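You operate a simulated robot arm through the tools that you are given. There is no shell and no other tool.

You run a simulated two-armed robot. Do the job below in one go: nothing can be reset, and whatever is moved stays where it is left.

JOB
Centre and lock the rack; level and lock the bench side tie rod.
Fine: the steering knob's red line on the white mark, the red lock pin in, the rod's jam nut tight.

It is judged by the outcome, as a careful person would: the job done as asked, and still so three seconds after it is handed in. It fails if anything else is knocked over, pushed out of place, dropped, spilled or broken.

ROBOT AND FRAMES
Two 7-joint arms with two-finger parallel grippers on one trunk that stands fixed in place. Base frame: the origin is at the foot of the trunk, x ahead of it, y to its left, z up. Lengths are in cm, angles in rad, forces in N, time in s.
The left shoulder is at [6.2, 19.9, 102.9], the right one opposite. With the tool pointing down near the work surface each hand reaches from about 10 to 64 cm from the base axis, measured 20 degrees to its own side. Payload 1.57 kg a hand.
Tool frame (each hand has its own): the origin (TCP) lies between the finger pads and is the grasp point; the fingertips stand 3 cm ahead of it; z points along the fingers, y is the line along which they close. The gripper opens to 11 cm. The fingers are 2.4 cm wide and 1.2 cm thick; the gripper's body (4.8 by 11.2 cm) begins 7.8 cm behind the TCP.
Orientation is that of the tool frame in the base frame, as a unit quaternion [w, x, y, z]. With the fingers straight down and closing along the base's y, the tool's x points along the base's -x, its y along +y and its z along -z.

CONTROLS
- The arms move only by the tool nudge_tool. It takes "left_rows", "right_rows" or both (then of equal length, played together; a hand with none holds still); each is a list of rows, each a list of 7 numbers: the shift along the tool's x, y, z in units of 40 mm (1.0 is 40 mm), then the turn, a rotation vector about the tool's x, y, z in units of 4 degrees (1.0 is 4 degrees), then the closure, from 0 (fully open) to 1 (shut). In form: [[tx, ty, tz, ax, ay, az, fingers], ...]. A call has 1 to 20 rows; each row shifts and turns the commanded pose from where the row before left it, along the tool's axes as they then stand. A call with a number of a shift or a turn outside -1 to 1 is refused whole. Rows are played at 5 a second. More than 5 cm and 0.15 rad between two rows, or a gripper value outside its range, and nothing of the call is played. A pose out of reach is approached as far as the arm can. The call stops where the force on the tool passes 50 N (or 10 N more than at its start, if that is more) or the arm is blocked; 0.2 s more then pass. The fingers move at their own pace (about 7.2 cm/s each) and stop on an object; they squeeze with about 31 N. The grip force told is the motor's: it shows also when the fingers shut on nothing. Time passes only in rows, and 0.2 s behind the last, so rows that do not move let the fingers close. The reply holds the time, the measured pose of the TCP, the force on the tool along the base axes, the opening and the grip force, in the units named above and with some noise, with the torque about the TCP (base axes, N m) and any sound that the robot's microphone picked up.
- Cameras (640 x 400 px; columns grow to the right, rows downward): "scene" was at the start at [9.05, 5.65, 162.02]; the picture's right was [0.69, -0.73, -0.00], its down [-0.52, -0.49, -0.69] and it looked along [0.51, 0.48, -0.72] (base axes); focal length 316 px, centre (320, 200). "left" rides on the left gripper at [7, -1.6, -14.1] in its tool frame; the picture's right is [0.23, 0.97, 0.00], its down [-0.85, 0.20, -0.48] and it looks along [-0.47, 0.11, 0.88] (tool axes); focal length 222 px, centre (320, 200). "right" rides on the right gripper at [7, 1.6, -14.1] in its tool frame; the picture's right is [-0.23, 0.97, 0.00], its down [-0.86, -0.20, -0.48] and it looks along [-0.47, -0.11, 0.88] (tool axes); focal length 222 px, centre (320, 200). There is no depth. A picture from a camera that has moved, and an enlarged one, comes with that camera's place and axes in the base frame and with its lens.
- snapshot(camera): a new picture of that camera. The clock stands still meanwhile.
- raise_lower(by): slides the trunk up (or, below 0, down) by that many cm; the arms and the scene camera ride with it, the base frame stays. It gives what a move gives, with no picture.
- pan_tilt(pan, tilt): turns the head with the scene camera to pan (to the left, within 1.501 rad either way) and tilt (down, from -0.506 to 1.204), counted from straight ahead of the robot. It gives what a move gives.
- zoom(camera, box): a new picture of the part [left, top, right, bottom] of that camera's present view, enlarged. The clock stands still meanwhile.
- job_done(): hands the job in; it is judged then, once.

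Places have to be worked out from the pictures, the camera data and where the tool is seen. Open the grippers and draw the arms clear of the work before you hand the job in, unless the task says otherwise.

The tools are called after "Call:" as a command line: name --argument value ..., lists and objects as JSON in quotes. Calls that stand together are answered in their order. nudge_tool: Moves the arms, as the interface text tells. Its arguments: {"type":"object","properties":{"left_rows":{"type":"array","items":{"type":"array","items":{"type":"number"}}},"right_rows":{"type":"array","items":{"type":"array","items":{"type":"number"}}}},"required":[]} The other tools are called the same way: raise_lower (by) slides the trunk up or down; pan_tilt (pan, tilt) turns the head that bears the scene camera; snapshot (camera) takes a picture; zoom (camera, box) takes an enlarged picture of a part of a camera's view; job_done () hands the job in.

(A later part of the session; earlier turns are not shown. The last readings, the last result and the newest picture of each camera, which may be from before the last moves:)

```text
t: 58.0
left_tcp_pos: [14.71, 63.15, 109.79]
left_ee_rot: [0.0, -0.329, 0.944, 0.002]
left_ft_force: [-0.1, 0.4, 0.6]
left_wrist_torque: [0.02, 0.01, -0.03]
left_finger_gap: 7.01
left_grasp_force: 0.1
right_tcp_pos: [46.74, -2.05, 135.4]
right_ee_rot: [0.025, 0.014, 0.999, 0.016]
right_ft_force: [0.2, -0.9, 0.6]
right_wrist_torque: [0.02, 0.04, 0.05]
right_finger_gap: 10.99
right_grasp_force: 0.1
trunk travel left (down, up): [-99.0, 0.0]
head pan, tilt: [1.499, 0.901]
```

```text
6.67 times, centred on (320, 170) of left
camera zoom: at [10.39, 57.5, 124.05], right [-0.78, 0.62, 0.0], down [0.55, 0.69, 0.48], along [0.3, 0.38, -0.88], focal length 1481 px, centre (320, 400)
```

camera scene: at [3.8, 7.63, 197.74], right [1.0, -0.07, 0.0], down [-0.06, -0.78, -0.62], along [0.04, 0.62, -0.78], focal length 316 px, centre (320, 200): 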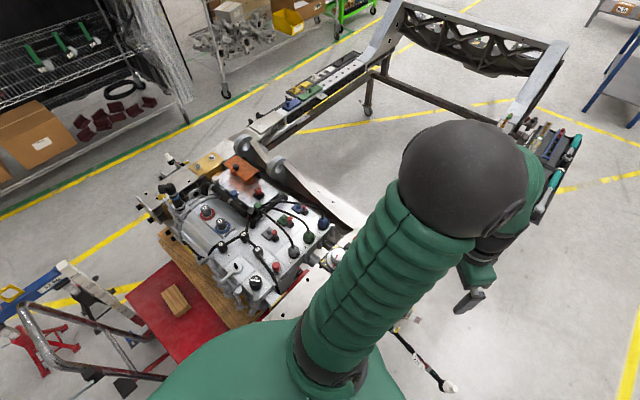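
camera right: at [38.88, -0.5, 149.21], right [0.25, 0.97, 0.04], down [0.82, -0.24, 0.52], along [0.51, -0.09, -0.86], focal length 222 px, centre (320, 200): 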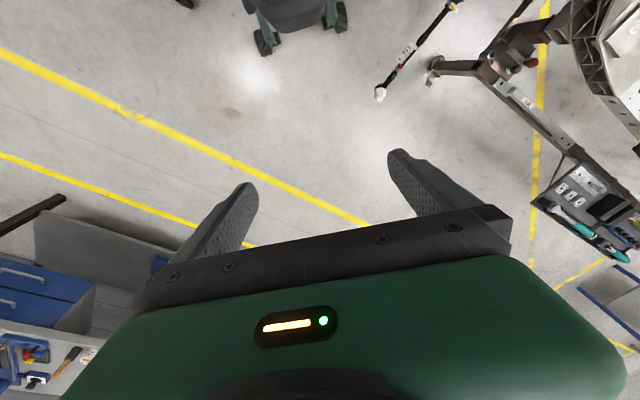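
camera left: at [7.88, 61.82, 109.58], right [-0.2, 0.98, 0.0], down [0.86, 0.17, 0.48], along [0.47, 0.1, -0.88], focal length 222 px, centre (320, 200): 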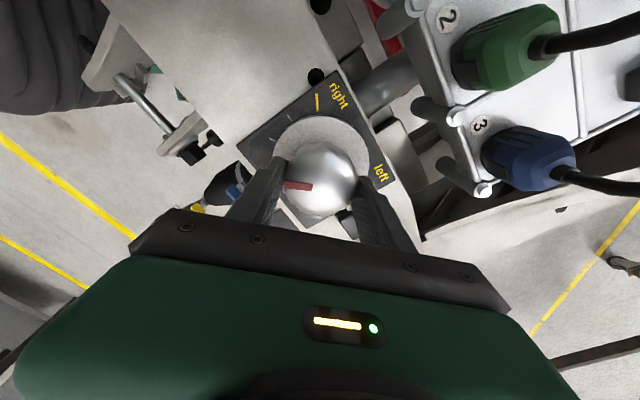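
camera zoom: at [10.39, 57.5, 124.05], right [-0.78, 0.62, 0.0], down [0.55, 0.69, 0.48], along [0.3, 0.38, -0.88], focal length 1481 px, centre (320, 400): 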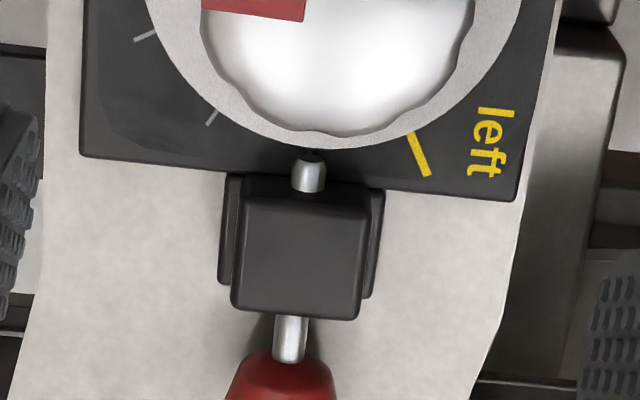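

The red line sits on the white mark (after correcting parallax) and a dark notch in the flange now faces the pin tip. Next, close the fingers, yaw to 45°, and move over to just outside the red pin knob.

Call:
nudge_tool --left_rows '[[0, 0, 0, 0, 0, -0.83, 1], [0, 0, 0, 0, 0, -0.83, 1], [-0.85, 0.012, 0, 0, 0, 0, 1], [-0.85, 0.012, 0, 0, 0, 0, 1], [-0.85, 0.012, 0, 0, 0, 0, 1], [-0.85, 0.012, 0, 0, 0, 0, 1], [-0.85, 0.012, 0, 0, 0, 0, 1]]'

Call:
snapshot --camera "left"

```text
t: 59.6
left_tcp_pos: [26.71, 75.45, 109.76]
left_ee_rot: [-0.001, -0.382, 0.924, 0.001]
left_ft_force: [-0.9, -0.2, 0.2]
left_wrist_torque: [0.0, 0.0, 0.0]
left_finger_gap: 0.01
left_grasp_force: 21.0
right_tcp_pos: [46.86, -2.04, 135.33]
right_ee_rot: [0.025, 0.015, 0.999, 0.017]
right_ft_force: [-0.4, 0.6, -0.2]
right_wrist_torque: [0.02, 0.0, -0.02]
right_finger_gap: 10.98
right_grasp_force: 0.1
trunk travel left (down, up): [-99.0, 0.0]
head pan, tilt: [1.499, 0.901]
```

```text
taken
camera left: at [23.06, 69.28, 124.01], right [-0.85, 0.53, 0.0], down [0.46, 0.75, 0.48], along [0.25, 0.41, -0.88], focal length 222 px, centre (320, 200)
```

left: 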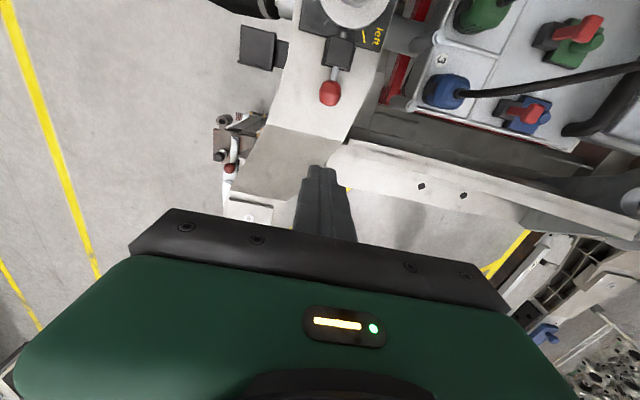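

Lateral alignment with the red knob is good (predicted and seen positions agree). Descending outside the red knob to fingertip height just above the rail.

Call:
nudge_tool --left_rows '[[0, 0, 0.9, 0, 0, 0, 1], [0, 0, 0.9, 0, 0, 0, 1], [0, 0, 0.9, 0, 0, 0, 1], [0, 0, 0.9, 0, 0, 0, 1]]'

Call:
snapshot --camera "left"

```text
t: 60.6
left_tcp_pos: [25.75, 71.84, 97.01]
left_ee_rot: [0.0, -0.382, 0.924, 0.001]
left_ft_force: [-0.3, 0.3, -0.3]
left_wrist_torque: [0.03, 0.03, 0.03]
left_finger_gap: 0.01
left_grasp_force: 21.5
left hand out of reach, approached as far as the arm can: row 2, 3, 4
right_tcp_pos: [46.65, -2.18, 135.28]
right_ee_rot: [0.026, 0.014, 0.999, 0.018]
right_ft_force: [-0.7, -0.3, 0.8]
right_wrist_torque: [-0.01, 0.01, 0.01]
right_finger_gap: 10.99
right_grasp_force: 0.1
trunk travel left (down, up): [-99.0, 0.0]
head pan, tilt: [1.499, 0.901]
```

```text
taken
camera left: at [22.04, 65.75, 111.26], right [-0.85, 0.53, 0.0], down [0.46, 0.74, 0.48], along [0.25, 0.41, -0.88], focal length 222 px, centre (320, 200)
```

left: 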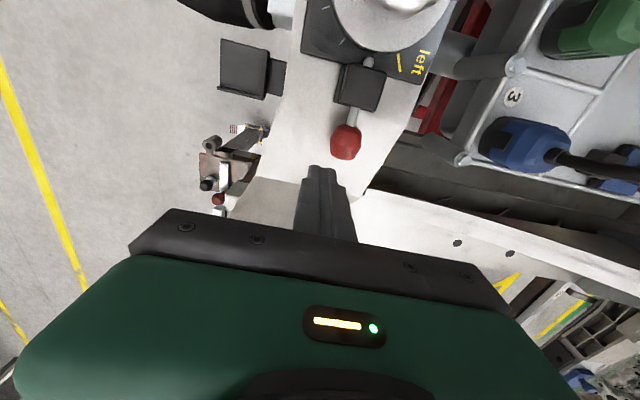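

The arm ran out of reach because the trunk is high. I'll lift the hand, lower the trunk by 25 cm to put the shoulder nearer the wrist height, and try again.

Call:
nudge_tool --left_rows '[[0, 0, -0.9, 0, 0, 0, 1], [0, 0, -0.9, 0, 0, 0, 1], [0, 0, -0.9, 0, 0, 0, 1], [0, 0, -0.9, 0, 0, 0, 1], [0.3, 0, -0.9, 0, 0, 0, 1], [0.3, 0, -0.9, 0, 0, 0, 1], [0.3, 0, -0.9, 0, 0, 0, 1], [0.3, 0, -0.9, 0, 0, 0, 1], [0.3, 0, -0.9, 0, 0, 0, 1], [0.3, 0, -0.9, 0, 0, 0, 1]]'

```text
t: 62.9
left_tcp_pos: [20.43, 66.36, 133.2]
left_ee_rot: [0.0, -0.382, 0.924, 0.001]
left_ft_force: [-0.9, -0.6, -0.2]
left_wrist_torque: [-0.04, 0.04, 0.02]
left_finger_gap: 0.0
left_grasp_force: 21.1
right_tcp_pos: [46.7, -2.2, 135.29]
right_ee_rot: [0.026, 0.014, 0.999, 0.017]
right_ft_force: [-0.2, 0.2, 0.1]
right_wrist_torque: [-0.02, 0.01, 0.04]
right_finger_gap: 11.0
right_grasp_force: 0.2
trunk travel left (down, up): [-99.0, 0.0]
head pan, tilt: [1.499, 0.901]
```

Hand is at z 133; lowering the trunk 25 cm leaves it at ~108, still above the knob.

Call:
raise_lower --by -25

Call:
snapshot --camera "left"

```text
t: 65.4
left_tcp_pos: [20.57, 66.5, 107.94]
left_ee_rot: [0.0, -0.382, 0.924, 0.001]
left_ft_force: [0.6, 0.1, -0.8]
left_wrist_torque: [-0.04, 0.0, 0.01]
left_finger_gap: 0.01
left_grasp_force: 21.1
right_tcp_pos: [46.73, -2.01, 110.31]
right_ee_rot: [0.026, 0.014, 0.999, 0.016]
right_ft_force: [-0.5, -0.4, 0.1]
right_wrist_torque: [-0.01, 0.04, 0.01]
right_finger_gap: 10.98
right_grasp_force: 0.0
trunk travel left (down, up): [-74.0, 25.0]
head pan, tilt: [1.499, 0.901]
```

```text
taken
camera left: at [16.78, 60.45, 122.27], right [-0.85, 0.53, 0.0], down [0.46, 0.74, 0.48], along [0.25, 0.41, -0.88], focal length 222 px, centre (320, 200)
```

left: 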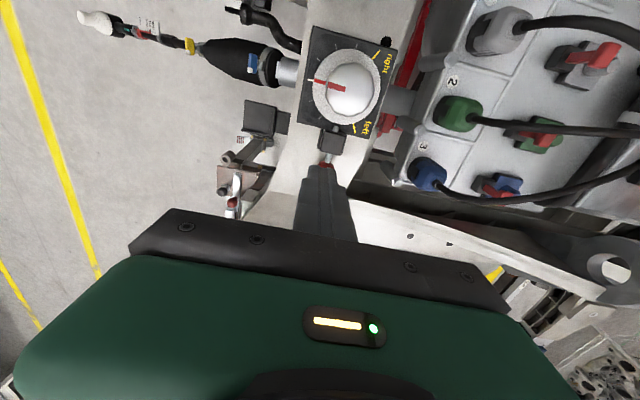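

Move to 1.2 cm outside contact with the red knob, then descend to z≈93.

Call:
nudge_tool --left_rows '[[-0.773, 0.169, 0, 0, 0, 0, 1], [-0.773, 0.169, 0, 0, 0, 0, 1], [-0.773, 0.169, 0, 0, 0, 0, 1], [0, 0, 0.9, 0, 0, 0, 1], [0, 0, 0.9, 0, 0, 0, 1], [0, 0, 0.9, 0, 0, 0, 1]]'

Call:
snapshot --camera "left"

```text
t: 66.8
left_tcp_pos: [25.66, 74.86, 97.15]
left_ee_rot: [0.0, -0.383, 0.924, -0.001]
left_ft_force: [0.0, 1.4, -0.4]
left_wrist_torque: [-0.02, 0.01, 0.04]
left_finger_gap: 0.0
left_grasp_force: 21.8
right_tcp_pos: [46.81, -1.84, 110.38]
right_ee_rot: [0.025, 0.015, 0.999, 0.016]
right_ft_force: [0.2, 0.3, -0.3]
right_wrist_torque: [0.05, 0.04, 0.0]
right_finger_gap: 10.95
right_grasp_force: 0.1
trunk travel left (down, up): [-74.0, 25.0]
head pan, tilt: [1.499, 0.901]
```

```text
taken
camera left: at [21.97, 68.7, 111.35], right [-0.85, 0.53, 0.0], down [0.46, 0.74, 0.48], along [0.25, 0.41, -0.88], focal length 222 px, centre (320, 200)
```

left: 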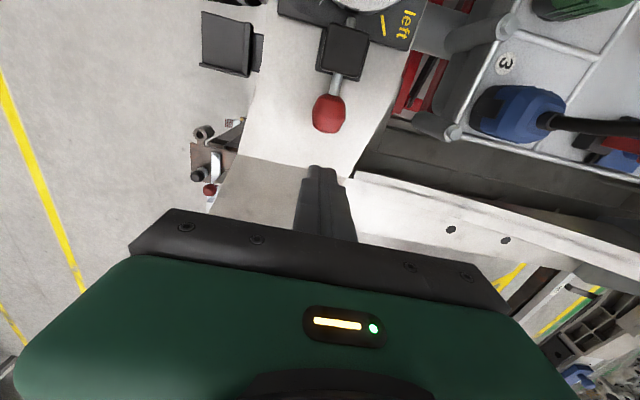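

Lined up. Descending the last 4 cm with the force guard.

Call:
nudge_tool --left_rows '[[0, 0, 0.5, 0, 0, 0, 1], [0, 0, 0.3, 0, 0, 0, 1], [0, 0, 0.2, 0, 0, 0, 1]]'

Call:
zoom --camera "left" --box '[240, 0, 440, 240]'

```text
t: 67.6
left_tcp_pos: [25.62, 74.69, 93.19]
left_ee_rot: [0.001, -0.382, 0.924, 0.001]
left_ft_force: [-1.4, 0.8, 0.2]
left_wrist_torque: [-0.02, -0.02, 0.0]
left_finger_gap: 0.02
left_grasp_force: 21.3
right_tcp_pos: [46.74, -1.93, 110.34]
right_ee_rot: [0.026, 0.015, 0.999, 0.016]
right_ft_force: [-0.3, -0.1, -1.1]
right_wrist_torque: [0.03, 0.02, -0.02]
right_finger_gap: 11.02
right_grasp_force: 0.1
trunk travel left (down, up): [-74.0, 25.0]
head pan, tilt: [1.499, 0.901]
```

```text
1.67 times, centred on (340, 120) of left
camera zoom: at [21.93, 68.59, 107.41], right [-0.85, 0.53, 0.0], down [0.46, 0.74, 0.48], along [0.25, 0.41, -0.88], focal length 370 px, centre (287, 333)
```

zoom: 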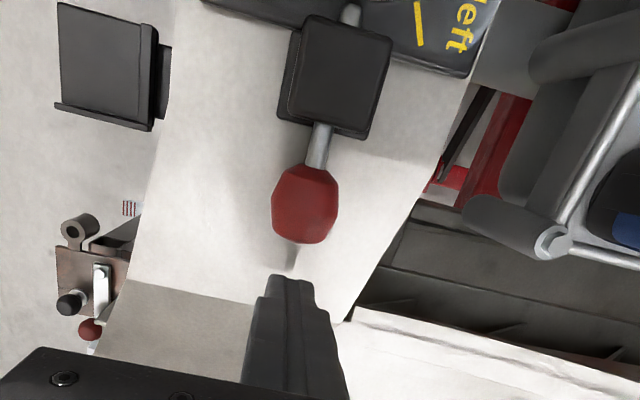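

The closed fingers stand just outside the red knob. Pushing inward along the pin axis in small steps.

Call:
nudge_tool --left_rows '[[0.15, 0, 0, 0, 0, 0, 1], [0.15, 0, 0, 0, 0, 0, 1], [0.1, 0, 0, 0, 0, 0, 1], [0.1, 0, 0, 0, 0, 0, 1], [0.1, 0, 0, 0, 0, 0, 1]]'

Call:
zoom --camera "left" --box '[240, 0, 440, 240]'

```text
t: 68.8
left_tcp_pos: [24.03, 72.95, 93.27]
left_ee_rot: [0.0, -0.382, 0.924, 0.001]
left_ft_force: [1.1, 1.7, 0.5]
left_wrist_torque: [0.01, -0.06, 0.03]
left_finger_gap: 0.03
left_grasp_force: 21.1
right_tcp_pos: [46.75, -1.88, 110.32]
right_ee_rot: [0.025, 0.014, 0.999, 0.017]
right_ft_force: [-0.3, 0.2, -0.6]
right_wrist_torque: [-0.01, -0.01, 0.0]
right_finger_gap: 11.0
right_grasp_force: 0.1
trunk travel left (down, up): [-74.0, 25.0]
head pan, tilt: [1.499, 0.901]
```

```text
1.67 times, centred on (340, 120) of left
camera zoom: at [20.24, 66.82, 107.44], right [-0.85, 0.53, 0.0], down [0.46, 0.74, 0.48], along [0.25, 0.41, -0.88], focal length 370 px, centre (287, 333)
```

zoom: 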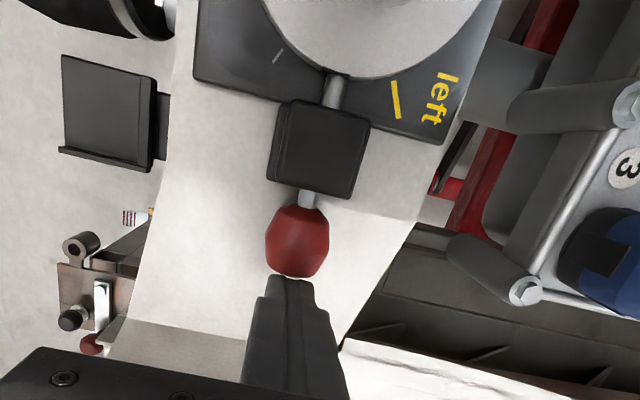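

Contact made and the pin slides with ~2 N. Continuing until it seats.

Call:
nudge_tool --left_rows '[[0.1, 0, 0, 0, 0, 0, 1], [0.1, 0, 0, 0, 0, 0, 1], [0.08, 0, 0, 0, 0, 0, 1], [0.08, 0, 0, 0, 0, 0, 1]]'

Call:
zoom --camera "left" --box '[240, 0, 440, 240]'

```text
t: 69.8
left_tcp_pos: [23.51, 72.5, 93.27]
left_ee_rot: [0.004, -0.382, 0.924, 0.003]
left_ft_force: [21.4, 21.3, 4.7]
left_wrist_torque: [0.4, -0.72, 0.03]
left_finger_gap: 0.02
left_grasp_force: 21.0
right_tcp_pos: [47.07, -1.87, 110.22]
right_ee_rot: [0.025, 0.014, 0.999, 0.016]
right_ft_force: [0.1, 0.9, -0.2]
right_wrist_torque: [-0.01, 0.02, 0.04]
right_finger_gap: 10.99
right_grasp_force: 0.1
trunk travel left (down, up): [-74.0, 25.0]
head pan, tilt: [1.499, 0.901]
```

```text
1.67 times, centred on (340, 120) of left
camera zoom: at [19.69, 66.22, 107.4], right [-0.85, 0.53, 0.0], down [0.46, 0.74, 0.49], along [0.26, 0.41, -0.87], focal length 370 px, centre (287, 333)
```

zoom: 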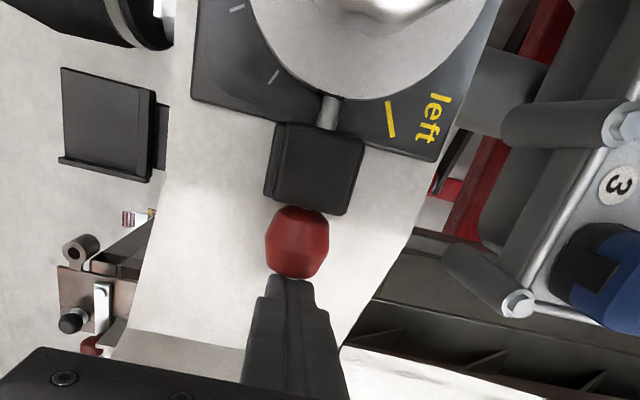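

Force rose to ~30 N and the red knob is right against the bracket, so it seems seated. I'll back off and look closely at pin tip, flange and mark.

Call:
nudge_tool --left_rows '[[-0.4, 0, 0, 0, 0, 0, 1], [-0.4, 0, 0, 0, 0, 0, 1], [-0.2, 0, -0.6, 0, 0, 0, 1], [0, 0, -0.9, 0, 0, 0, 1], [0, 0, -0.9, 0, 0, 0, 1], [0.6, 0, -0.9, 0, 0, 0, 1], [0.6, 0, -0.6, 0, 0, 0, 1]]'

Call:
snapshot --camera "left"

```text
t: 71.4
left_tcp_pos: [22.19, 71.05, 108.92]
left_ee_rot: [0.001, -0.383, 0.924, 0.001]
left_ft_force: [-0.2, -0.5, 1.0]
left_wrist_torque: [0.01, 0.0, 0.02]
left_finger_gap: 0.01
left_grasp_force: 21.2
right_tcp_pos: [46.61, -2.02, 110.53]
right_ee_rot: [0.027, 0.014, 0.999, 0.017]
right_ft_force: [-0.2, -0.5, -0.5]
right_wrist_torque: [-0.02, 0.0, -0.03]
right_finger_gap: 11.05
right_grasp_force: 0.1
trunk travel left (down, up): [-74.0, 25.0]
head pan, tilt: [1.499, 0.901]
```

```text
taken
camera left: at [18.45, 65.01, 123.09], right [-0.85, 0.53, 0.0], down [0.46, 0.74, 0.48], along [0.25, 0.41, -0.88], focal length 222 px, centre (320, 200)
```

left: 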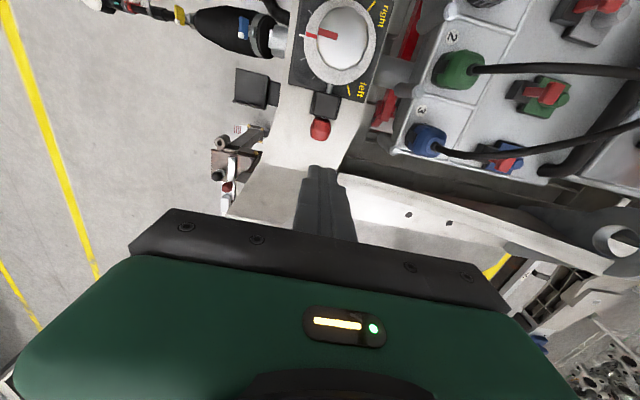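

Call:
zoom --camera "left" --box '[285, 0, 385, 145]'

Call:
zoom --camera "left" --box '[300, 75, 350, 145]'

Call:
zoom --camera "left" --box '[285, 15, 345, 60]'

```text
2.76 times, centred on (335, 72) of left
camera zoom: at [18.45, 65.01, 123.09], right [-0.85, 0.53, 0.0], down [0.46, 0.74, 0.48], along [0.25, 0.41, -0.88], focal length 613 px, centre (279, 552)
```

zoom: 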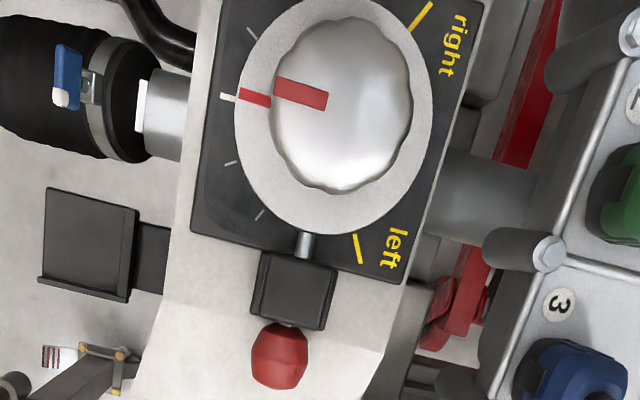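

```text
5.71 times, centred on (325, 110) of left
camera zoom: at [18.45, 65.01, 123.09], right [-0.85, 0.53, 0.0], down [0.46, 0.74, 0.48], along [0.25, 0.41, -0.88], focal length 1269 px, centre (291, 714)
```

zoom: 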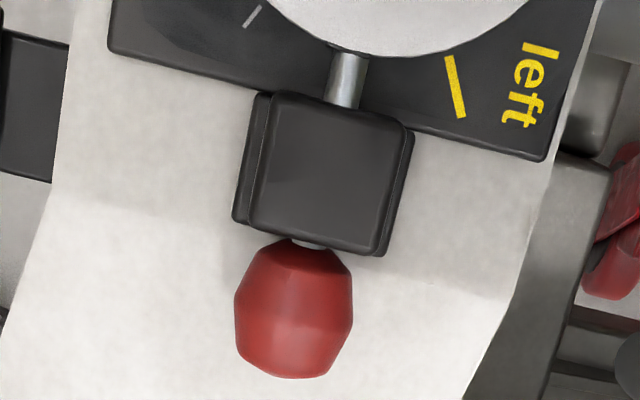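

```text
8.89 times, centred on (315, 38) of left
camera zoom: at [18.45, 65.01, 123.09], right [-0.85, 0.53, 0.0], down [0.46, 0.74, 0.48], along [0.25, 0.41, -0.88], focal length 1974 px, centre (364, 1644)
```

zoom: 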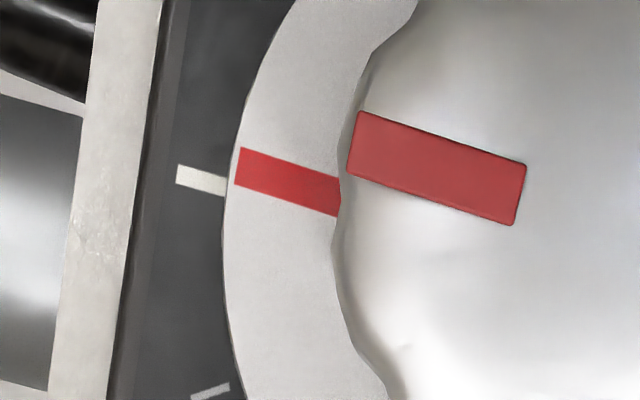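

The pin passes into the flange rim and its red knob rests on the bracket: locked. To check the red line without parallax I'll put the camera directly above the mark.

Call:
nudge_tool --left_rows '[[0.47, -0.38, -0.1, 0, 0, 0, 1], [0.47, -0.38, -0.1, 0, 0, 0, 1]]'

Call:
zoom --camera "left" --box '[295, 60, 345, 95]'

```text
t: 72.0
left_tcp_pos: [21.74, 66.13, 109.85]
left_ee_rot: [0.001, -0.382, 0.924, 0.003]
left_ft_force: [-0.1, -0.3, -0.2]
left_wrist_torque: [0.06, -0.01, 0.0]
left_finger_gap: 0.01
left_grasp_force: 21.4
right_tcp_pos: [46.73, -2.35, 110.35]
right_ee_rot: [0.026, 0.015, 0.999, 0.018]
right_ft_force: [0.2, -0.9, 0.1]
right_wrist_torque: [0.0, 0.02, 0.01]
right_finger_gap: 11.02
right_grasp_force: 0.2
trunk travel left (down, up): [-74.0, 25.0]
head pan, tilt: [1.499, 0.901]
```

```text
11.43 times, centred on (320, 78) of left
camera zoom: at [17.99, 60.01, 124.03], right [-0.85, 0.53, 0.0], down [0.46, 0.74, 0.48], along [0.25, 0.41, -0.88], focal length 2538 px, centre (320, 1600)
```

zoom: 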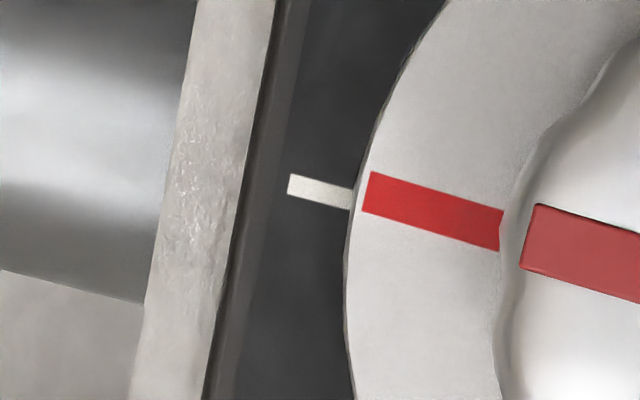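

Without parallax the red line is about 2° short of the white mark's centre (within its width). I'll grip the knob again and ease it the last ~2° if the pin's play allows.

Call:
nudge_tool --left_rows '[[0.877, 0.376, 0, 0, 0, 0, 0.36], [0.877, 0.376, 0, 0, 0, 0, 0.36], [0, 0, 0.9, 0, 0, 0, 0.36], [0, 0, 0.9, 0, 0, 0, 0.36]]'

Call:
snapshot --camera "left"

```text
t: 73.0
left_tcp_pos: [14.78, 63.73, 102.22]
left_ee_rot: [0.0, -0.382, 0.924, 0.0]
left_ft_force: [0.2, -1.0, -0.2]
left_wrist_torque: [-0.05, 0.0, 0.01]
left_finger_gap: 7.06
left_grasp_force: 0.1
right_tcp_pos: [46.88, -1.8, 110.27]
right_ee_rot: [0.026, 0.014, 0.999, 0.015]
right_ft_force: [0.0, 0.8, 0.1]
right_wrist_torque: [-0.03, 0.01, -0.01]
right_finger_gap: 11.0
right_grasp_force: 0.1
trunk travel left (down, up): [-74.0, 25.0]
head pan, tilt: [1.499, 0.901]
```

```text
taken
camera left: at [11.15, 57.7, 116.45], right [-0.85, 0.53, 0.0], down [0.47, 0.75, 0.48], along [0.25, 0.41, -0.88], focal length 222 px, centre (320, 200)
```

left: 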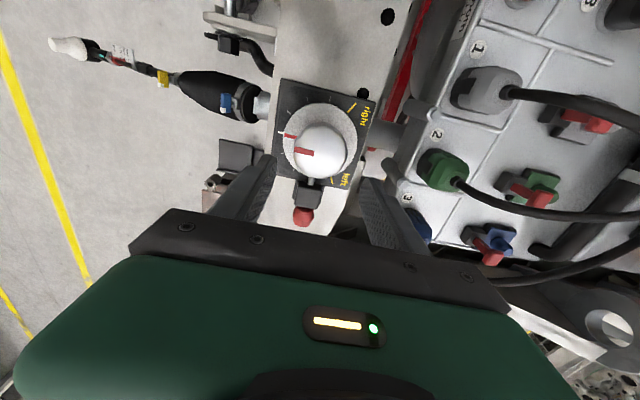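

Slightly correct and descend onto the knob, then close.

Call:
nudge_tool --left_rows '[[0.08, -0.05, 0.8, 0, 0, 0, 0.36], [0, 0, 0.9, 0, 0, 0, 0.36], [0, 0, 0, 0, 0, 0, 0.36], [0, 0, 0, 0, 0, 0, 1], [0, 0, 0, 0, 0, 0, 1], [0, 0, 0, 0, 0, 0, 1]]'

Call:
nudge_tool --left_rows '[[0, 0, 0, 0, 0, -0.3, 1], [0, 0, 0, 0, 0, -0.3, 1], [0, 0, 0, 0, 0, 0, 1]]'

Call:
zoom --camera "left" --box '[240, 80, 400, 240]'

```text
t: 74.4
left_tcp_pos: [14.78, 63.47, 95.38]
left_ee_rot: [0.0, -0.382, 0.924, 0.001]
left_ft_force: [-2.7, 5.5, -8.3]
left_wrist_torque: [0.59, -0.57, -0.02]
left_finger_gap: 5.51
left_grasp_force: 44.7
right_tcp_pos: [46.66, -1.92, 110.28]
right_ee_rot: [0.025, 0.014, 0.999, 0.017]
right_ft_force: [-0.1, 0.4, -0.3]
right_wrist_torque: [0.0, 0.01, 0.01]
right_finger_gap: 11.0
right_grasp_force: 0.2
trunk travel left (down, up): [-74.0, 25.0]
head pan, tilt: [1.499, 0.901]
```

```text
t: 75.2
left_tcp_pos: [14.66, 63.41, 95.33]
left_ee_rot: [0.0, -0.402, 0.916, 0.0]
left_ft_force: [-3.6, 5.8, -11.9]
left_wrist_torque: [0.97, -0.17, -0.09]
left_finger_gap: 5.49
left_grasp_force: 44.7
right_tcp_pos: [46.81, -1.8, 110.41]
right_ee_rot: [0.025, 0.014, 0.999, 0.015]
right_ft_force: [0.1, -0.4, -0.6]
right_wrist_torque: [0.0, -0.01, 0.02]
right_finger_gap: 11.02
right_grasp_force: 0.1
trunk travel left (down, up): [-74.0, 25.0]
head pan, tilt: [1.499, 0.901]
```

```text
2.50 times, centred on (320, 160) of left
camera zoom: at [11.19, 57.19, 109.68], right [-0.87, 0.49, 0.0], down [0.43, 0.76, 0.48], along [0.24, 0.42, -0.88], focal length 555 px, centre (320, 300)
```

zoom: 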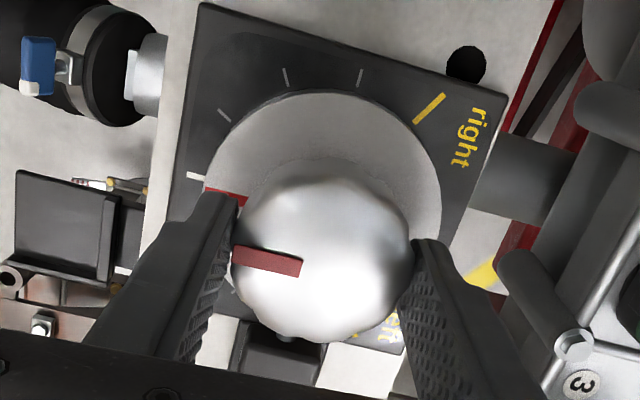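

Little torque was felt. Release, lift, and check the mark from straight above again.

Call:
nudge_tool --left_rows '[[0, 0, 0, 0, 0, 0, 0.36], [0, 0, 0, 0, 0, 0, 0.36], [0, 0, -0.9, 0, 0, 0, 0.36], [0, 0, -0.9, 0, 0, 0, 0.36], [0, 0, -0.9, 0, 0, 0, 0.36], [-0.8, -0.35, -0.5, 0, 0, 0, 0.36], [-0.85, -0.4, -0.4, 0, 0, 0, 0.36]]'

Call:
snapshot --camera "left"

```text
t: 76.8
left_tcp_pos: [21.42, 66.36, 109.97]
left_ee_rot: [0.0, -0.401, 0.916, 0.0]
left_ft_force: [0.5, -0.5, 0.1]
left_wrist_torque: [0.01, 0.05, -0.01]
left_finger_gap: 7.05
left_grasp_force: 0.0
right_tcp_pos: [46.83, -1.7, 110.35]
right_ee_rot: [0.025, 0.014, 0.999, 0.015]
right_ft_force: [-0.3, 0.4, -0.4]
right_wrist_torque: [-0.01, 0.01, 0.03]
right_finger_gap: 11.02
right_grasp_force: 0.0
trunk travel left (down, up): [-74.0, 25.0]
head pan, tilt: [1.499, 0.901]
```

```text
taken
camera left: at [18.0, 60.17, 124.16], right [-0.87, 0.49, 0.0], down [0.43, 0.76, 0.48], along [0.23, 0.42, -0.88], focal length 222 px, centre (320, 200)
```

left: 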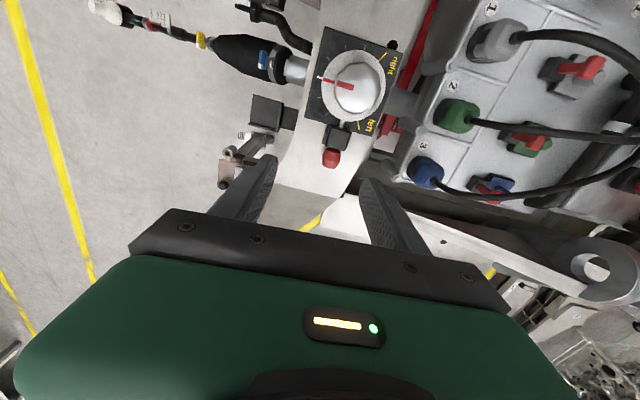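

Call:
zoom --camera "left" --box '[295, 60, 345, 95]'

Call:
zoom --camera "left" --box '[300, 90, 370, 180]'

Call:
zoom --camera "left" --box '[80, 0, 260, 80]'

```text
11.43 times, centred on (320, 78) of left
camera zoom: at [18.0, 60.17, 124.16], right [-0.87, 0.49, 0.0], down [0.43, 0.76, 0.48], along [0.23, 0.42, -0.88], focal length 2538 px, centre (320, 1600)
```

zoom: 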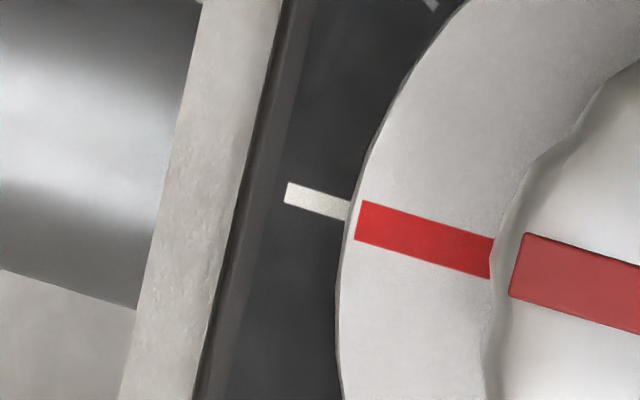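

```text
4.44 times, centred on (335, 135) of left
camera zoom: at [18.0, 60.17, 124.16], right [-0.87, 0.49, 0.0], down [0.43, 0.76, 0.48], along [0.23, 0.42, -0.88], focal length 987 px, centre (253, 489)
```

zoom: 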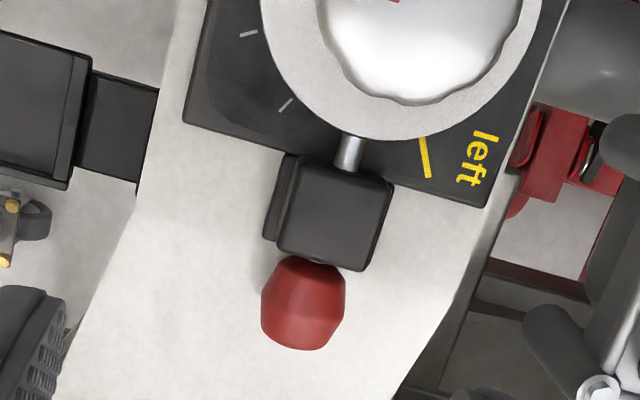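

```text
3.56 times, centred on (170, 40) of left
camera zoom: at [18.0, 60.17, 124.16], right [-0.87, 0.49, 0.0], down [0.43, 0.76, 0.48], along [0.23, 0.42, -0.88], focal length 790 px, centre (853, 769)
```

zoom: 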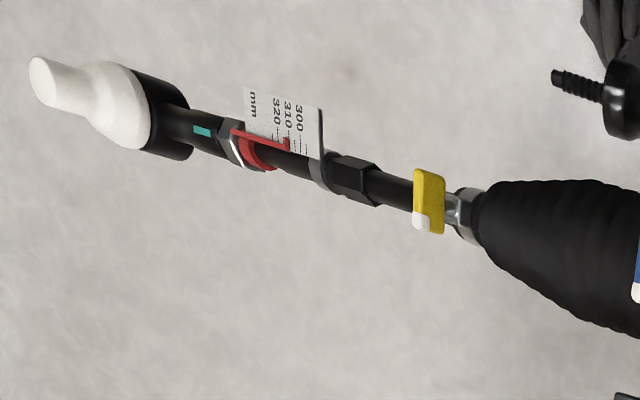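

The red line and white mark are now collinear within about a degree and the pin is still in. Now the tie rod: it shifted with the rack, so I'll locate it again with the right camera.

Call:
snapshot --camera "right"

Call:
zoom --camera "right" --box '[390, 0, 490, 100]'

```text
taken
camera right: at [39.22, -0.31, 124.07], right [0.25, 0.97, 0.04], down [0.82, -0.24, 0.51], along [0.51, -0.1, -0.86], focal length 222 px, centre (320, 200)
```

right: 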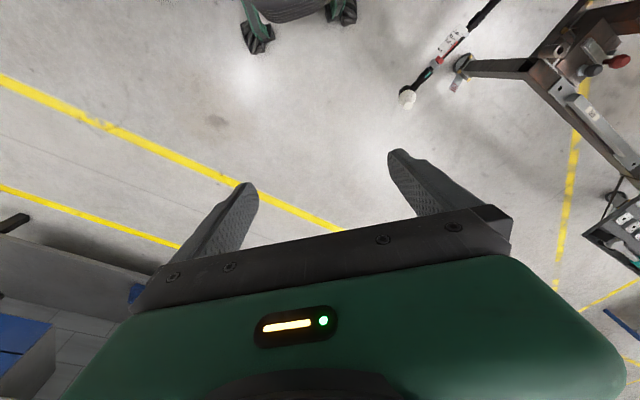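

```text
4.00 times, centred on (440, 50) of right
camera zoom: at [39.22, -0.31, 124.07], right [0.25, 0.97, 0.04], down [0.82, -0.24, 0.51], along [0.51, -0.1, -0.86], focal length 888 px, centre (-160, 800)
```

zoom: 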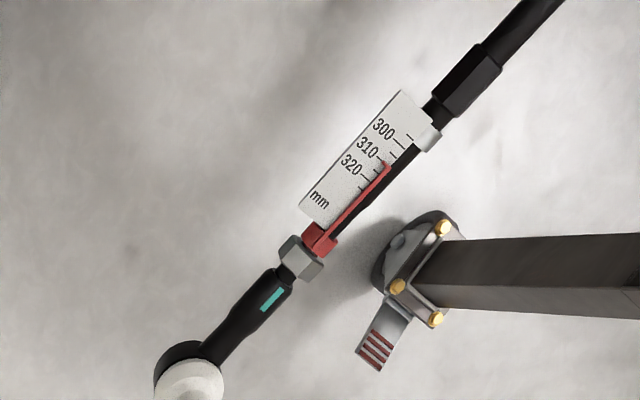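

I estimate the nut near [47, 30.5, 61.5] and the ball end near [53, 24, 58]. I'll bring the left hand over that area, then yaw it to -45° so its fingers can straddle the rod.

Call:
nudge_tool --left_rows '[[0.29, -0.97, 0, 0, 0, 0, 0], [0.29, -0.97, 0, 0, 0, 0, 0], [0.29, -0.97, 0, 0, 0, 0, 0], [0.29, -0.97, 0, 0, 0, 0, 0], [0.29, -0.97, 0, 0, 0, 0, 0], [0.29, -0.97, 0, 0, 0, 0, 0], [0.29, -0.97, 0, 0, 0, 0, 0], [0.29, -0.97, 0, 0, 0, 0, 0], [0.29, -0.97, 0, 0, 0, 0, 0]]'

Call:
nudge_tool --left_rows '[[0, 0, 0, 0, 0, 1, 0], [0, 0, 0, 0, 0, 1, 0], [0, 0, 0, 0, 0, 1, 0], [0, 0, 0, 0, 0, 1, 0], [0, 0, 0, 0, 0, 1, 0], [0, 0, 0, 0, 0, 1, 0], [0, 0, 0, 0, 0, 1, 0], [0, 0, 0, 0, 0, 1, 0], [0, 0, 0, 0, 0, 1, 0], [0, 0, 0, 0, 0, 1, 0], [0, 0, 0, 0, 0, 1, 0], [0, 0, 0, 0, 0, 1, 0], [0, 0, 0, 0, 0, 1, 0], [0, 0, 0, 0, 0, 1, 0], [0, 0, 0, 0, 0, 1, 0], [0, 0, 0, 0, 0, 1, 0], [0, 0, 0, 0, 0, 1, 0], [0, 0, 0, 0, 0, 1, 0], [0, 0, 0, 0, 0, 1, 0], [0, 0, 0, 0, 0, 1, 0]]'

Call:
snapshot --camera "left"

```text
t: 78.8
left_tcp_pos: [40.04, 34.56, 110.1]
left_ee_rot: [0.0, -0.402, 0.916, 0.001]
left_ft_force: [0.2, 0.5, 0.2]
left_wrist_torque: [-0.04, 0.02, -0.02]
left_finger_gap: 11.0
left_grasp_force: 0.1
right_tcp_pos: [46.76, -2.09, 110.27]
right_ee_rot: [0.026, 0.015, 0.999, 0.017]
right_ft_force: [0.2, 0.1, -0.3]
right_wrist_torque: [-0.03, 0.01, 0.0]
right_finger_gap: 11.0
right_grasp_force: 0.0
trunk travel left (down, up): [-74.0, 25.0]
head pan, tilt: [1.499, 0.901]
```

```text
t: 83.0
left_tcp_pos: [40.11, 34.78, 110.01]
left_ee_rot: [-0.001, 0.281, 0.96, 0.001]
left_ft_force: [0.5, -0.4, -0.2]
left_wrist_torque: [0.01, 0.04, 0.0]
left_finger_gap: 10.99
left_grasp_force: 0.1
right_tcp_pos: [46.72, -2.04, 110.33]
right_ee_rot: [0.026, 0.014, 0.999, 0.018]
right_ft_force: [-0.4, -0.8, -0.4]
right_wrist_torque: [0.02, -0.01, -0.01]
right_finger_gap: 11.01
right_grasp_force: 0.0
trunk travel left (down, up): [-74.0, 25.0]
head pan, tilt: [1.499, 0.901]
```

```text
taken
camera left: at [33.28, 37.13, 124.21], right [0.34, 0.94, 0.0], down [0.83, -0.3, 0.48], along [0.45, -0.16, -0.88], focal length 222 px, centre (320, 200)
```

left: 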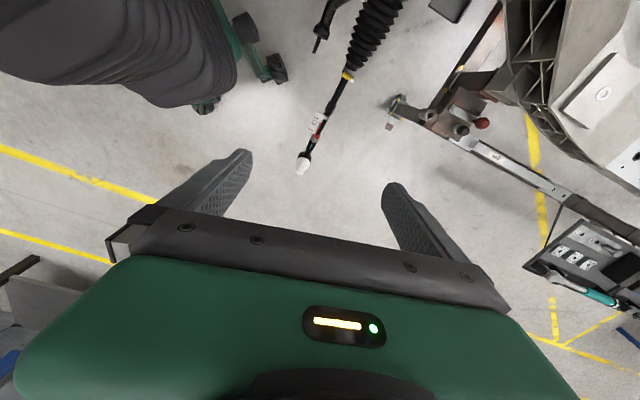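

I'll look at the left arm's shape with the head camera before lowering the trunk, to be sure the elbow clears the rack frame.

Call:
pan_tilt --pan 0.9 --tilt 0.9

Call:
snapshot --camera "scene"

```text
t: 84.0
left_tcp_pos: [40.0, 34.84, 110.04]
left_ee_rot: [0.0, 0.281, 0.96, 0.001]
left_ft_force: [-0.1, 0.3, 1.0]
left_wrist_torque: [0.0, -0.02, -0.02]
left_finger_gap: 10.99
left_grasp_force: 0.2
right_tcp_pos: [46.79, -2.03, 110.41]
right_ee_rot: [0.024, 0.014, 0.999, 0.018]
right_ft_force: [-0.3, 0.2, 0.1]
right_wrist_torque: [0.03, 0.0, 0.01]
right_finger_gap: 11.01
right_grasp_force: 0.1
trunk travel left (down, up): [-74.0, 25.0]
head pan, tilt: [0.901, 0.901]
```

```text
taken
camera scene: at [7.94, 6.0, 172.73], right [0.78, -0.62, 0.0], down [-0.49, -0.62, -0.62], along [0.38, 0.49, -0.79], focal length 316 px, centre (320, 200)
```

scene: 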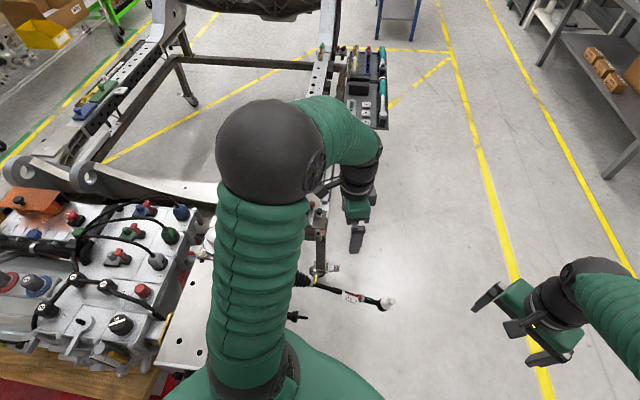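

The elbow stands high and clear of the frame; lowering the trunk by 20 cm is safe and brings the shoulders nearer to the rod's height.

Call:
raise_lower --by -20

Call:
nudge_tool --left_rows '[[0, 0, 0, 0, 0, 0.8, 0], [0, 0, 0, 0, 0, 0.8, 0], [0, 0, 0, 0, 0, 0.8, 0], [0, 0, 0, 0, 0, 0.7, 0]]'

Call:
snapshot --camera "left"

Call:
snapshot --camera "right"

```text
t: 86.2
left_tcp_pos: [39.94, 34.72, 90.03]
left_ee_rot: [-0.001, 0.282, 0.96, 0.001]
left_ft_force: [-0.3, 0.3, -0.1]
left_wrist_torque: [0.03, 0.01, 0.0]
left_finger_gap: 11.01
left_grasp_force: 0.0
right_tcp_pos: [46.74, -2.0, 90.4]
right_ee_rot: [0.026, 0.014, 0.999, 0.017]
right_ft_force: [0.3, -0.1, -0.9]
right_wrist_torque: [0.0, 0.03, -0.05]
right_finger_gap: 10.97
right_grasp_force: 0.1
trunk travel left (down, up): [-54.0, 45.0]
head pan, tilt: [0.901, 0.901]
```

```text
t: 87.2
left_tcp_pos: [39.92, 34.73, 89.97]
left_ee_rot: [-0.001, 0.383, 0.924, 0.001]
left_ft_force: [-0.3, 0.4, -0.2]
left_wrist_torque: [-0.01, 0.0, -0.02]
left_finger_gap: 11.0
left_grasp_force: 0.1
right_tcp_pos: [46.73, -2.04, 90.34]
right_ee_rot: [0.025, 0.014, 0.999, 0.017]
right_ft_force: [0.1, 0.7, 0.8]
right_wrist_torque: [0.01, -0.03, 0.02]
right_finger_gap: 10.98
right_grasp_force: 0.1
trunk travel left (down, up): [-54.0, 45.0]
head pan, tilt: [0.901, 0.901]
```

```text
taken
camera left: at [33.92, 38.49, 104.23], right [0.53, 0.85, 0.0], down [0.74, -0.47, 0.48], along [0.41, -0.25, -0.88], focal length 222 px, centre (320, 200)
```

left: 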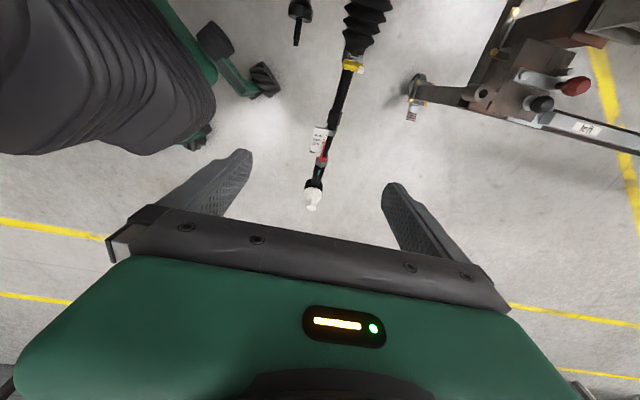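

```text
taken
camera right: at [39.02, -0.66, 104.14], right [0.25, 0.97, 0.04], down [0.82, -0.24, 0.51], along [0.51, -0.09, -0.86], focal length 222 px, centre (320, 200)
```

right: 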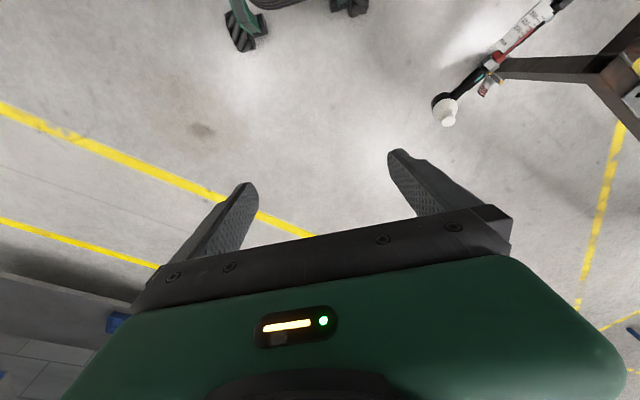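

Both cameras see the rod well. Zooming both for triangulation of nut, rod end and ball.

Call:
zoom --camera "left" --box '[280, 100, 360, 220]'

Call:
zoom --camera "right" --box '[420, 0, 580, 140]'

```text
3.33 times, centred on (320, 160) of left
camera zoom: at [33.92, 38.49, 104.23], right [0.53, 0.85, 0.0], down [0.74, -0.47, 0.48], along [0.41, -0.25, -0.88], focal length 740 px, centre (320, 333)
```

zoom: 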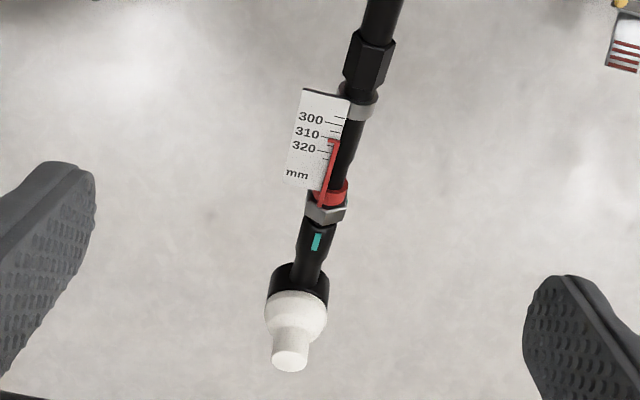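

```text
2.86 times, centred on (500, 70) of right
camera zoom: at [39.02, -0.66, 104.14], right [0.25, 0.97, 0.04], down [0.82, -0.24, 0.51], along [0.51, -0.09, -0.86], focal length 635 px, centre (-194, 571)
```

zoom: 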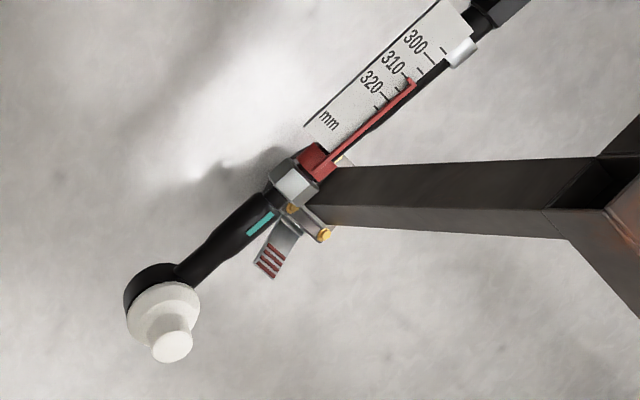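

Triangulated: nut ≈ [47.4, 30.5, 59.4], rod-end shank ≈ [49.5, 28.5, 57.8], hex ≈ [40.7, 37.4, 62.9]. I'll position the left hand above the shank to grip it and test how it can move.

Call:
nudge_tool --left_rows '[[-0.932, 0.197, 0, 0, 0, 0, 0.45], [-0.932, 0.197, 0, 0, 0, 0, 0.45], [-0.932, 0.197, 0, 0, 0, 0, 0.45], [0, 0, 0.9, 0, 0, 0, 0.45], [0, 0, 0.9, 0, 0, 0, 0.45], [0, 0, 0.9, 0, 0, 0, 0.45]]'

Call:
snapshot --camera "left"

Call:
zoom --camera "right" --box '[400, 0, 600, 140]'

```text
t: 88.6
left_tcp_pos: [49.55, 28.5, 79.02]
left_ee_rot: [0.0, 0.383, 0.924, 0.0]
left_ft_force: [-0.7, -0.1, 0.6]
left_wrist_torque: [0.01, -0.03, 0.04]
left_finger_gap: 6.08
left_grasp_force: 0.1
right_tcp_pos: [46.72, -1.92, 90.35]
right_ee_rot: [0.025, 0.014, 0.999, 0.016]
right_ft_force: [-0.2, 0.5, 0.5]
right_wrist_torque: [0.02, -0.03, -0.04]
right_finger_gap: 11.01
right_grasp_force: 0.2
trunk travel left (down, up): [-54.0, 45.0]
head pan, tilt: [0.901, 0.901]
```

```text
taken
camera left: at [43.6, 32.26, 93.25], right [0.53, 0.85, 0.0], down [0.75, -0.46, 0.48], along [0.41, -0.25, -0.88], focal length 222 px, centre (320, 200)
```

left: 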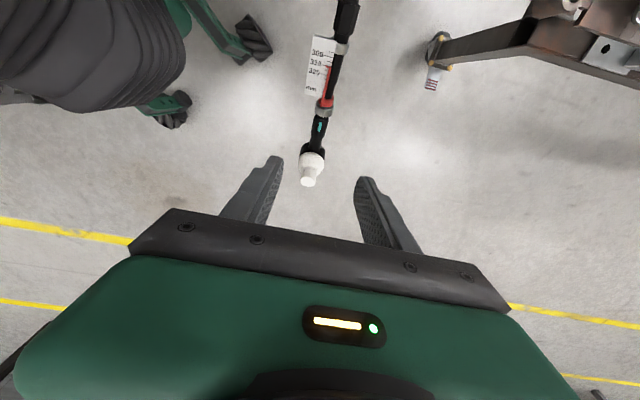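

```text
2.86 times, centred on (500, 70) of right
camera zoom: at [39.11, -0.63, 104.11], right [0.25, 0.97, 0.04], down [0.82, -0.24, 0.51], along [0.51, -0.09, -0.86], focal length 635 px, centre (-194, 571)
```

zoom: 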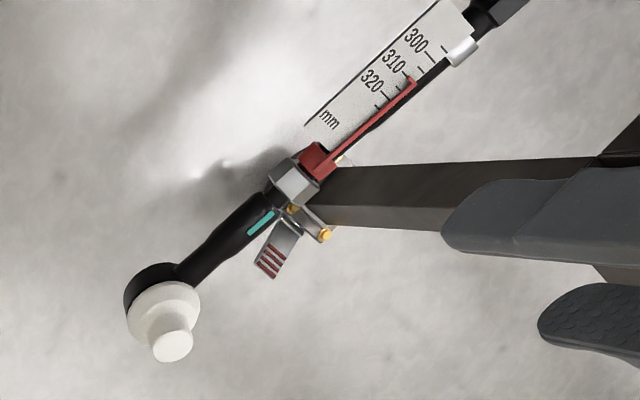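

The TCP axis projects onto the teal-marked shank. Descending around it.

Call:
nudge_tool --left_rows '[[0, 0, 0.9, 0, 0, 0, 0.45], [0, 0, 0.9, 0, 0, 0, 0.45], [0, 0, 0.9, 0, 0, 0, 0.45], [0, 0, 0.9, 0, 0, 0, 0.45]]'

Call:
snapshot --camera "left"

Call:
zoom --camera "right" --box '[400, 0, 600, 140]'

```text
t: 89.6
left_tcp_pos: [49.75, 28.33, 64.62]
left_ee_rot: [0.0, 0.383, 0.924, 0.002]
left_ft_force: [-0.3, 0.1, 0.2]
left_wrist_torque: [-0.02, 0.02, 0.0]
left_finger_gap: 6.04
left_grasp_force: 0.1
right_tcp_pos: [46.73, -2.02, 90.43]
right_ee_rot: [0.025, 0.014, 0.999, 0.016]
right_ft_force: [-0.4, 0.9, -0.7]
right_wrist_torque: [0.01, -0.03, 0.02]
right_finger_gap: 10.98
right_grasp_force: 0.1
trunk travel left (down, up): [-54.0, 45.0]
head pan, tilt: [0.901, 0.901]
```

```text
taken
camera left: at [43.67, 32.19, 78.83], right [0.53, 0.85, 0.0], down [0.75, -0.47, 0.48], along [0.41, -0.25, -0.88], focal length 222 px, centre (320, 200)
```

left: 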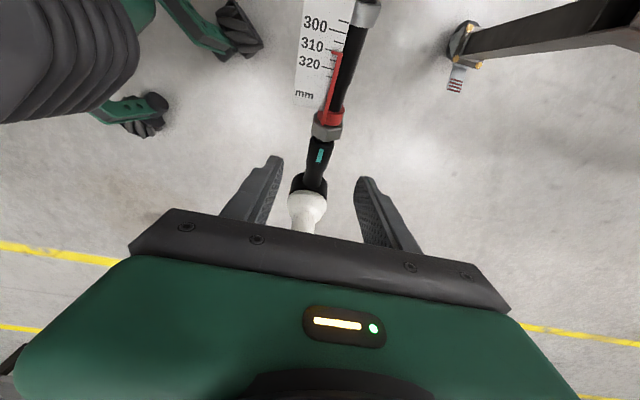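

```text
2.86 times, centred on (500, 70) of right
camera zoom: at [39.12, -0.63, 104.11], right [0.25, 0.97, 0.04], down [0.82, -0.24, 0.51], along [0.51, -0.09, -0.86], focal length 635 px, centre (-194, 571)
```

zoom: 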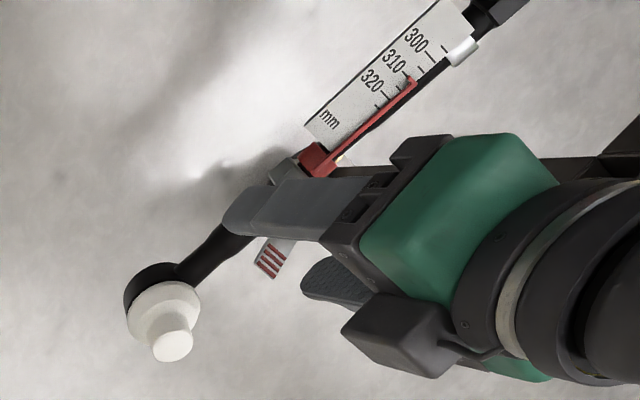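

Clear on all sides. Descending the last 6.6 cm and closing on the shank.

Call:
nudge_tool --left_rows '[[0, 0, 0.85, 0, 0, 0, 0.45], [0, 0, 0.8, 0, 0, 0, 0.45], [0, 0, 0, 0, 0, 0, 0.8], [0, 0, 0, 0, 0, 0, 1], [0, 0, 0, 0, 0, 0, 1]]'

Call:
snapshot --camera "left"

Call:
zoom --camera "right" --box '[400, 0, 600, 140]'

```text
t: 90.8
left_tcp_pos: [49.41, 28.43, 58.1]
left_ee_rot: [-0.002, 0.383, 0.924, 0.001]
left_ft_force: [-7.5, -4.3, -1.6]
left_wrist_torque: [0.04, 0.05, 0.03]
left_finger_gap: 2.19
left_grasp_force: 35.2
right_tcp_pos: [46.67, -2.19, 90.4]
right_ee_rot: [0.024, 0.015, 0.999, 0.017]
right_ft_force: [0.5, 0.2, -0.7]
right_wrist_torque: [0.01, 0.0, 0.01]
right_finger_gap: 11.01
right_grasp_force: 0.1
trunk travel left (down, up): [-54.0, 45.0]
head pan, tilt: [0.901, 0.901]
```

```text
taken
camera left: at [43.39, 32.18, 72.3], right [0.53, 0.85, 0.0], down [0.75, -0.47, 0.48], along [0.4, -0.25, -0.88], focal length 222 px, centre (320, 200)
```

left: 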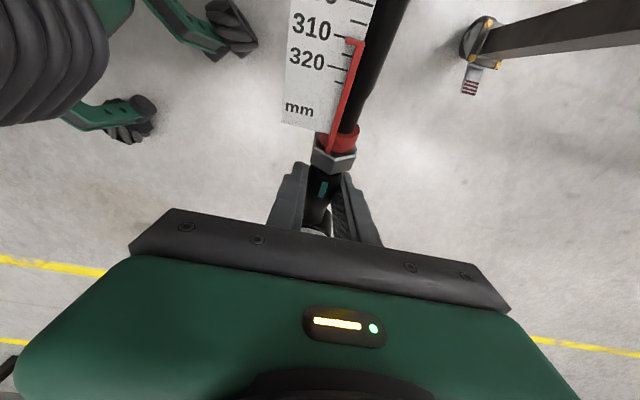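

```text
2.86 times, centred on (500, 70) of right
camera zoom: at [38.98, -0.73, 104.15], right [0.25, 0.97, 0.05], down [0.82, -0.24, 0.51], along [0.51, -0.09, -0.86], focal length 635 px, centre (-194, 571)
```

zoom: 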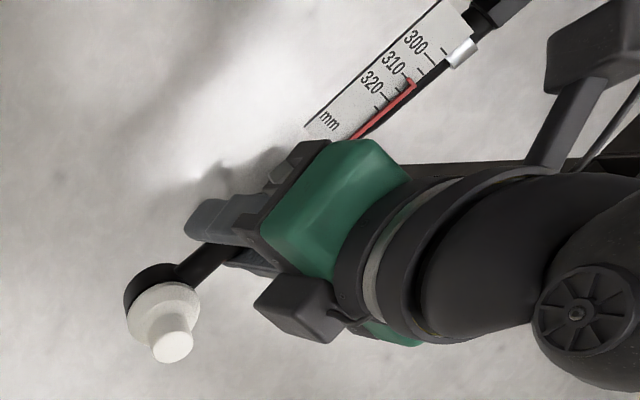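

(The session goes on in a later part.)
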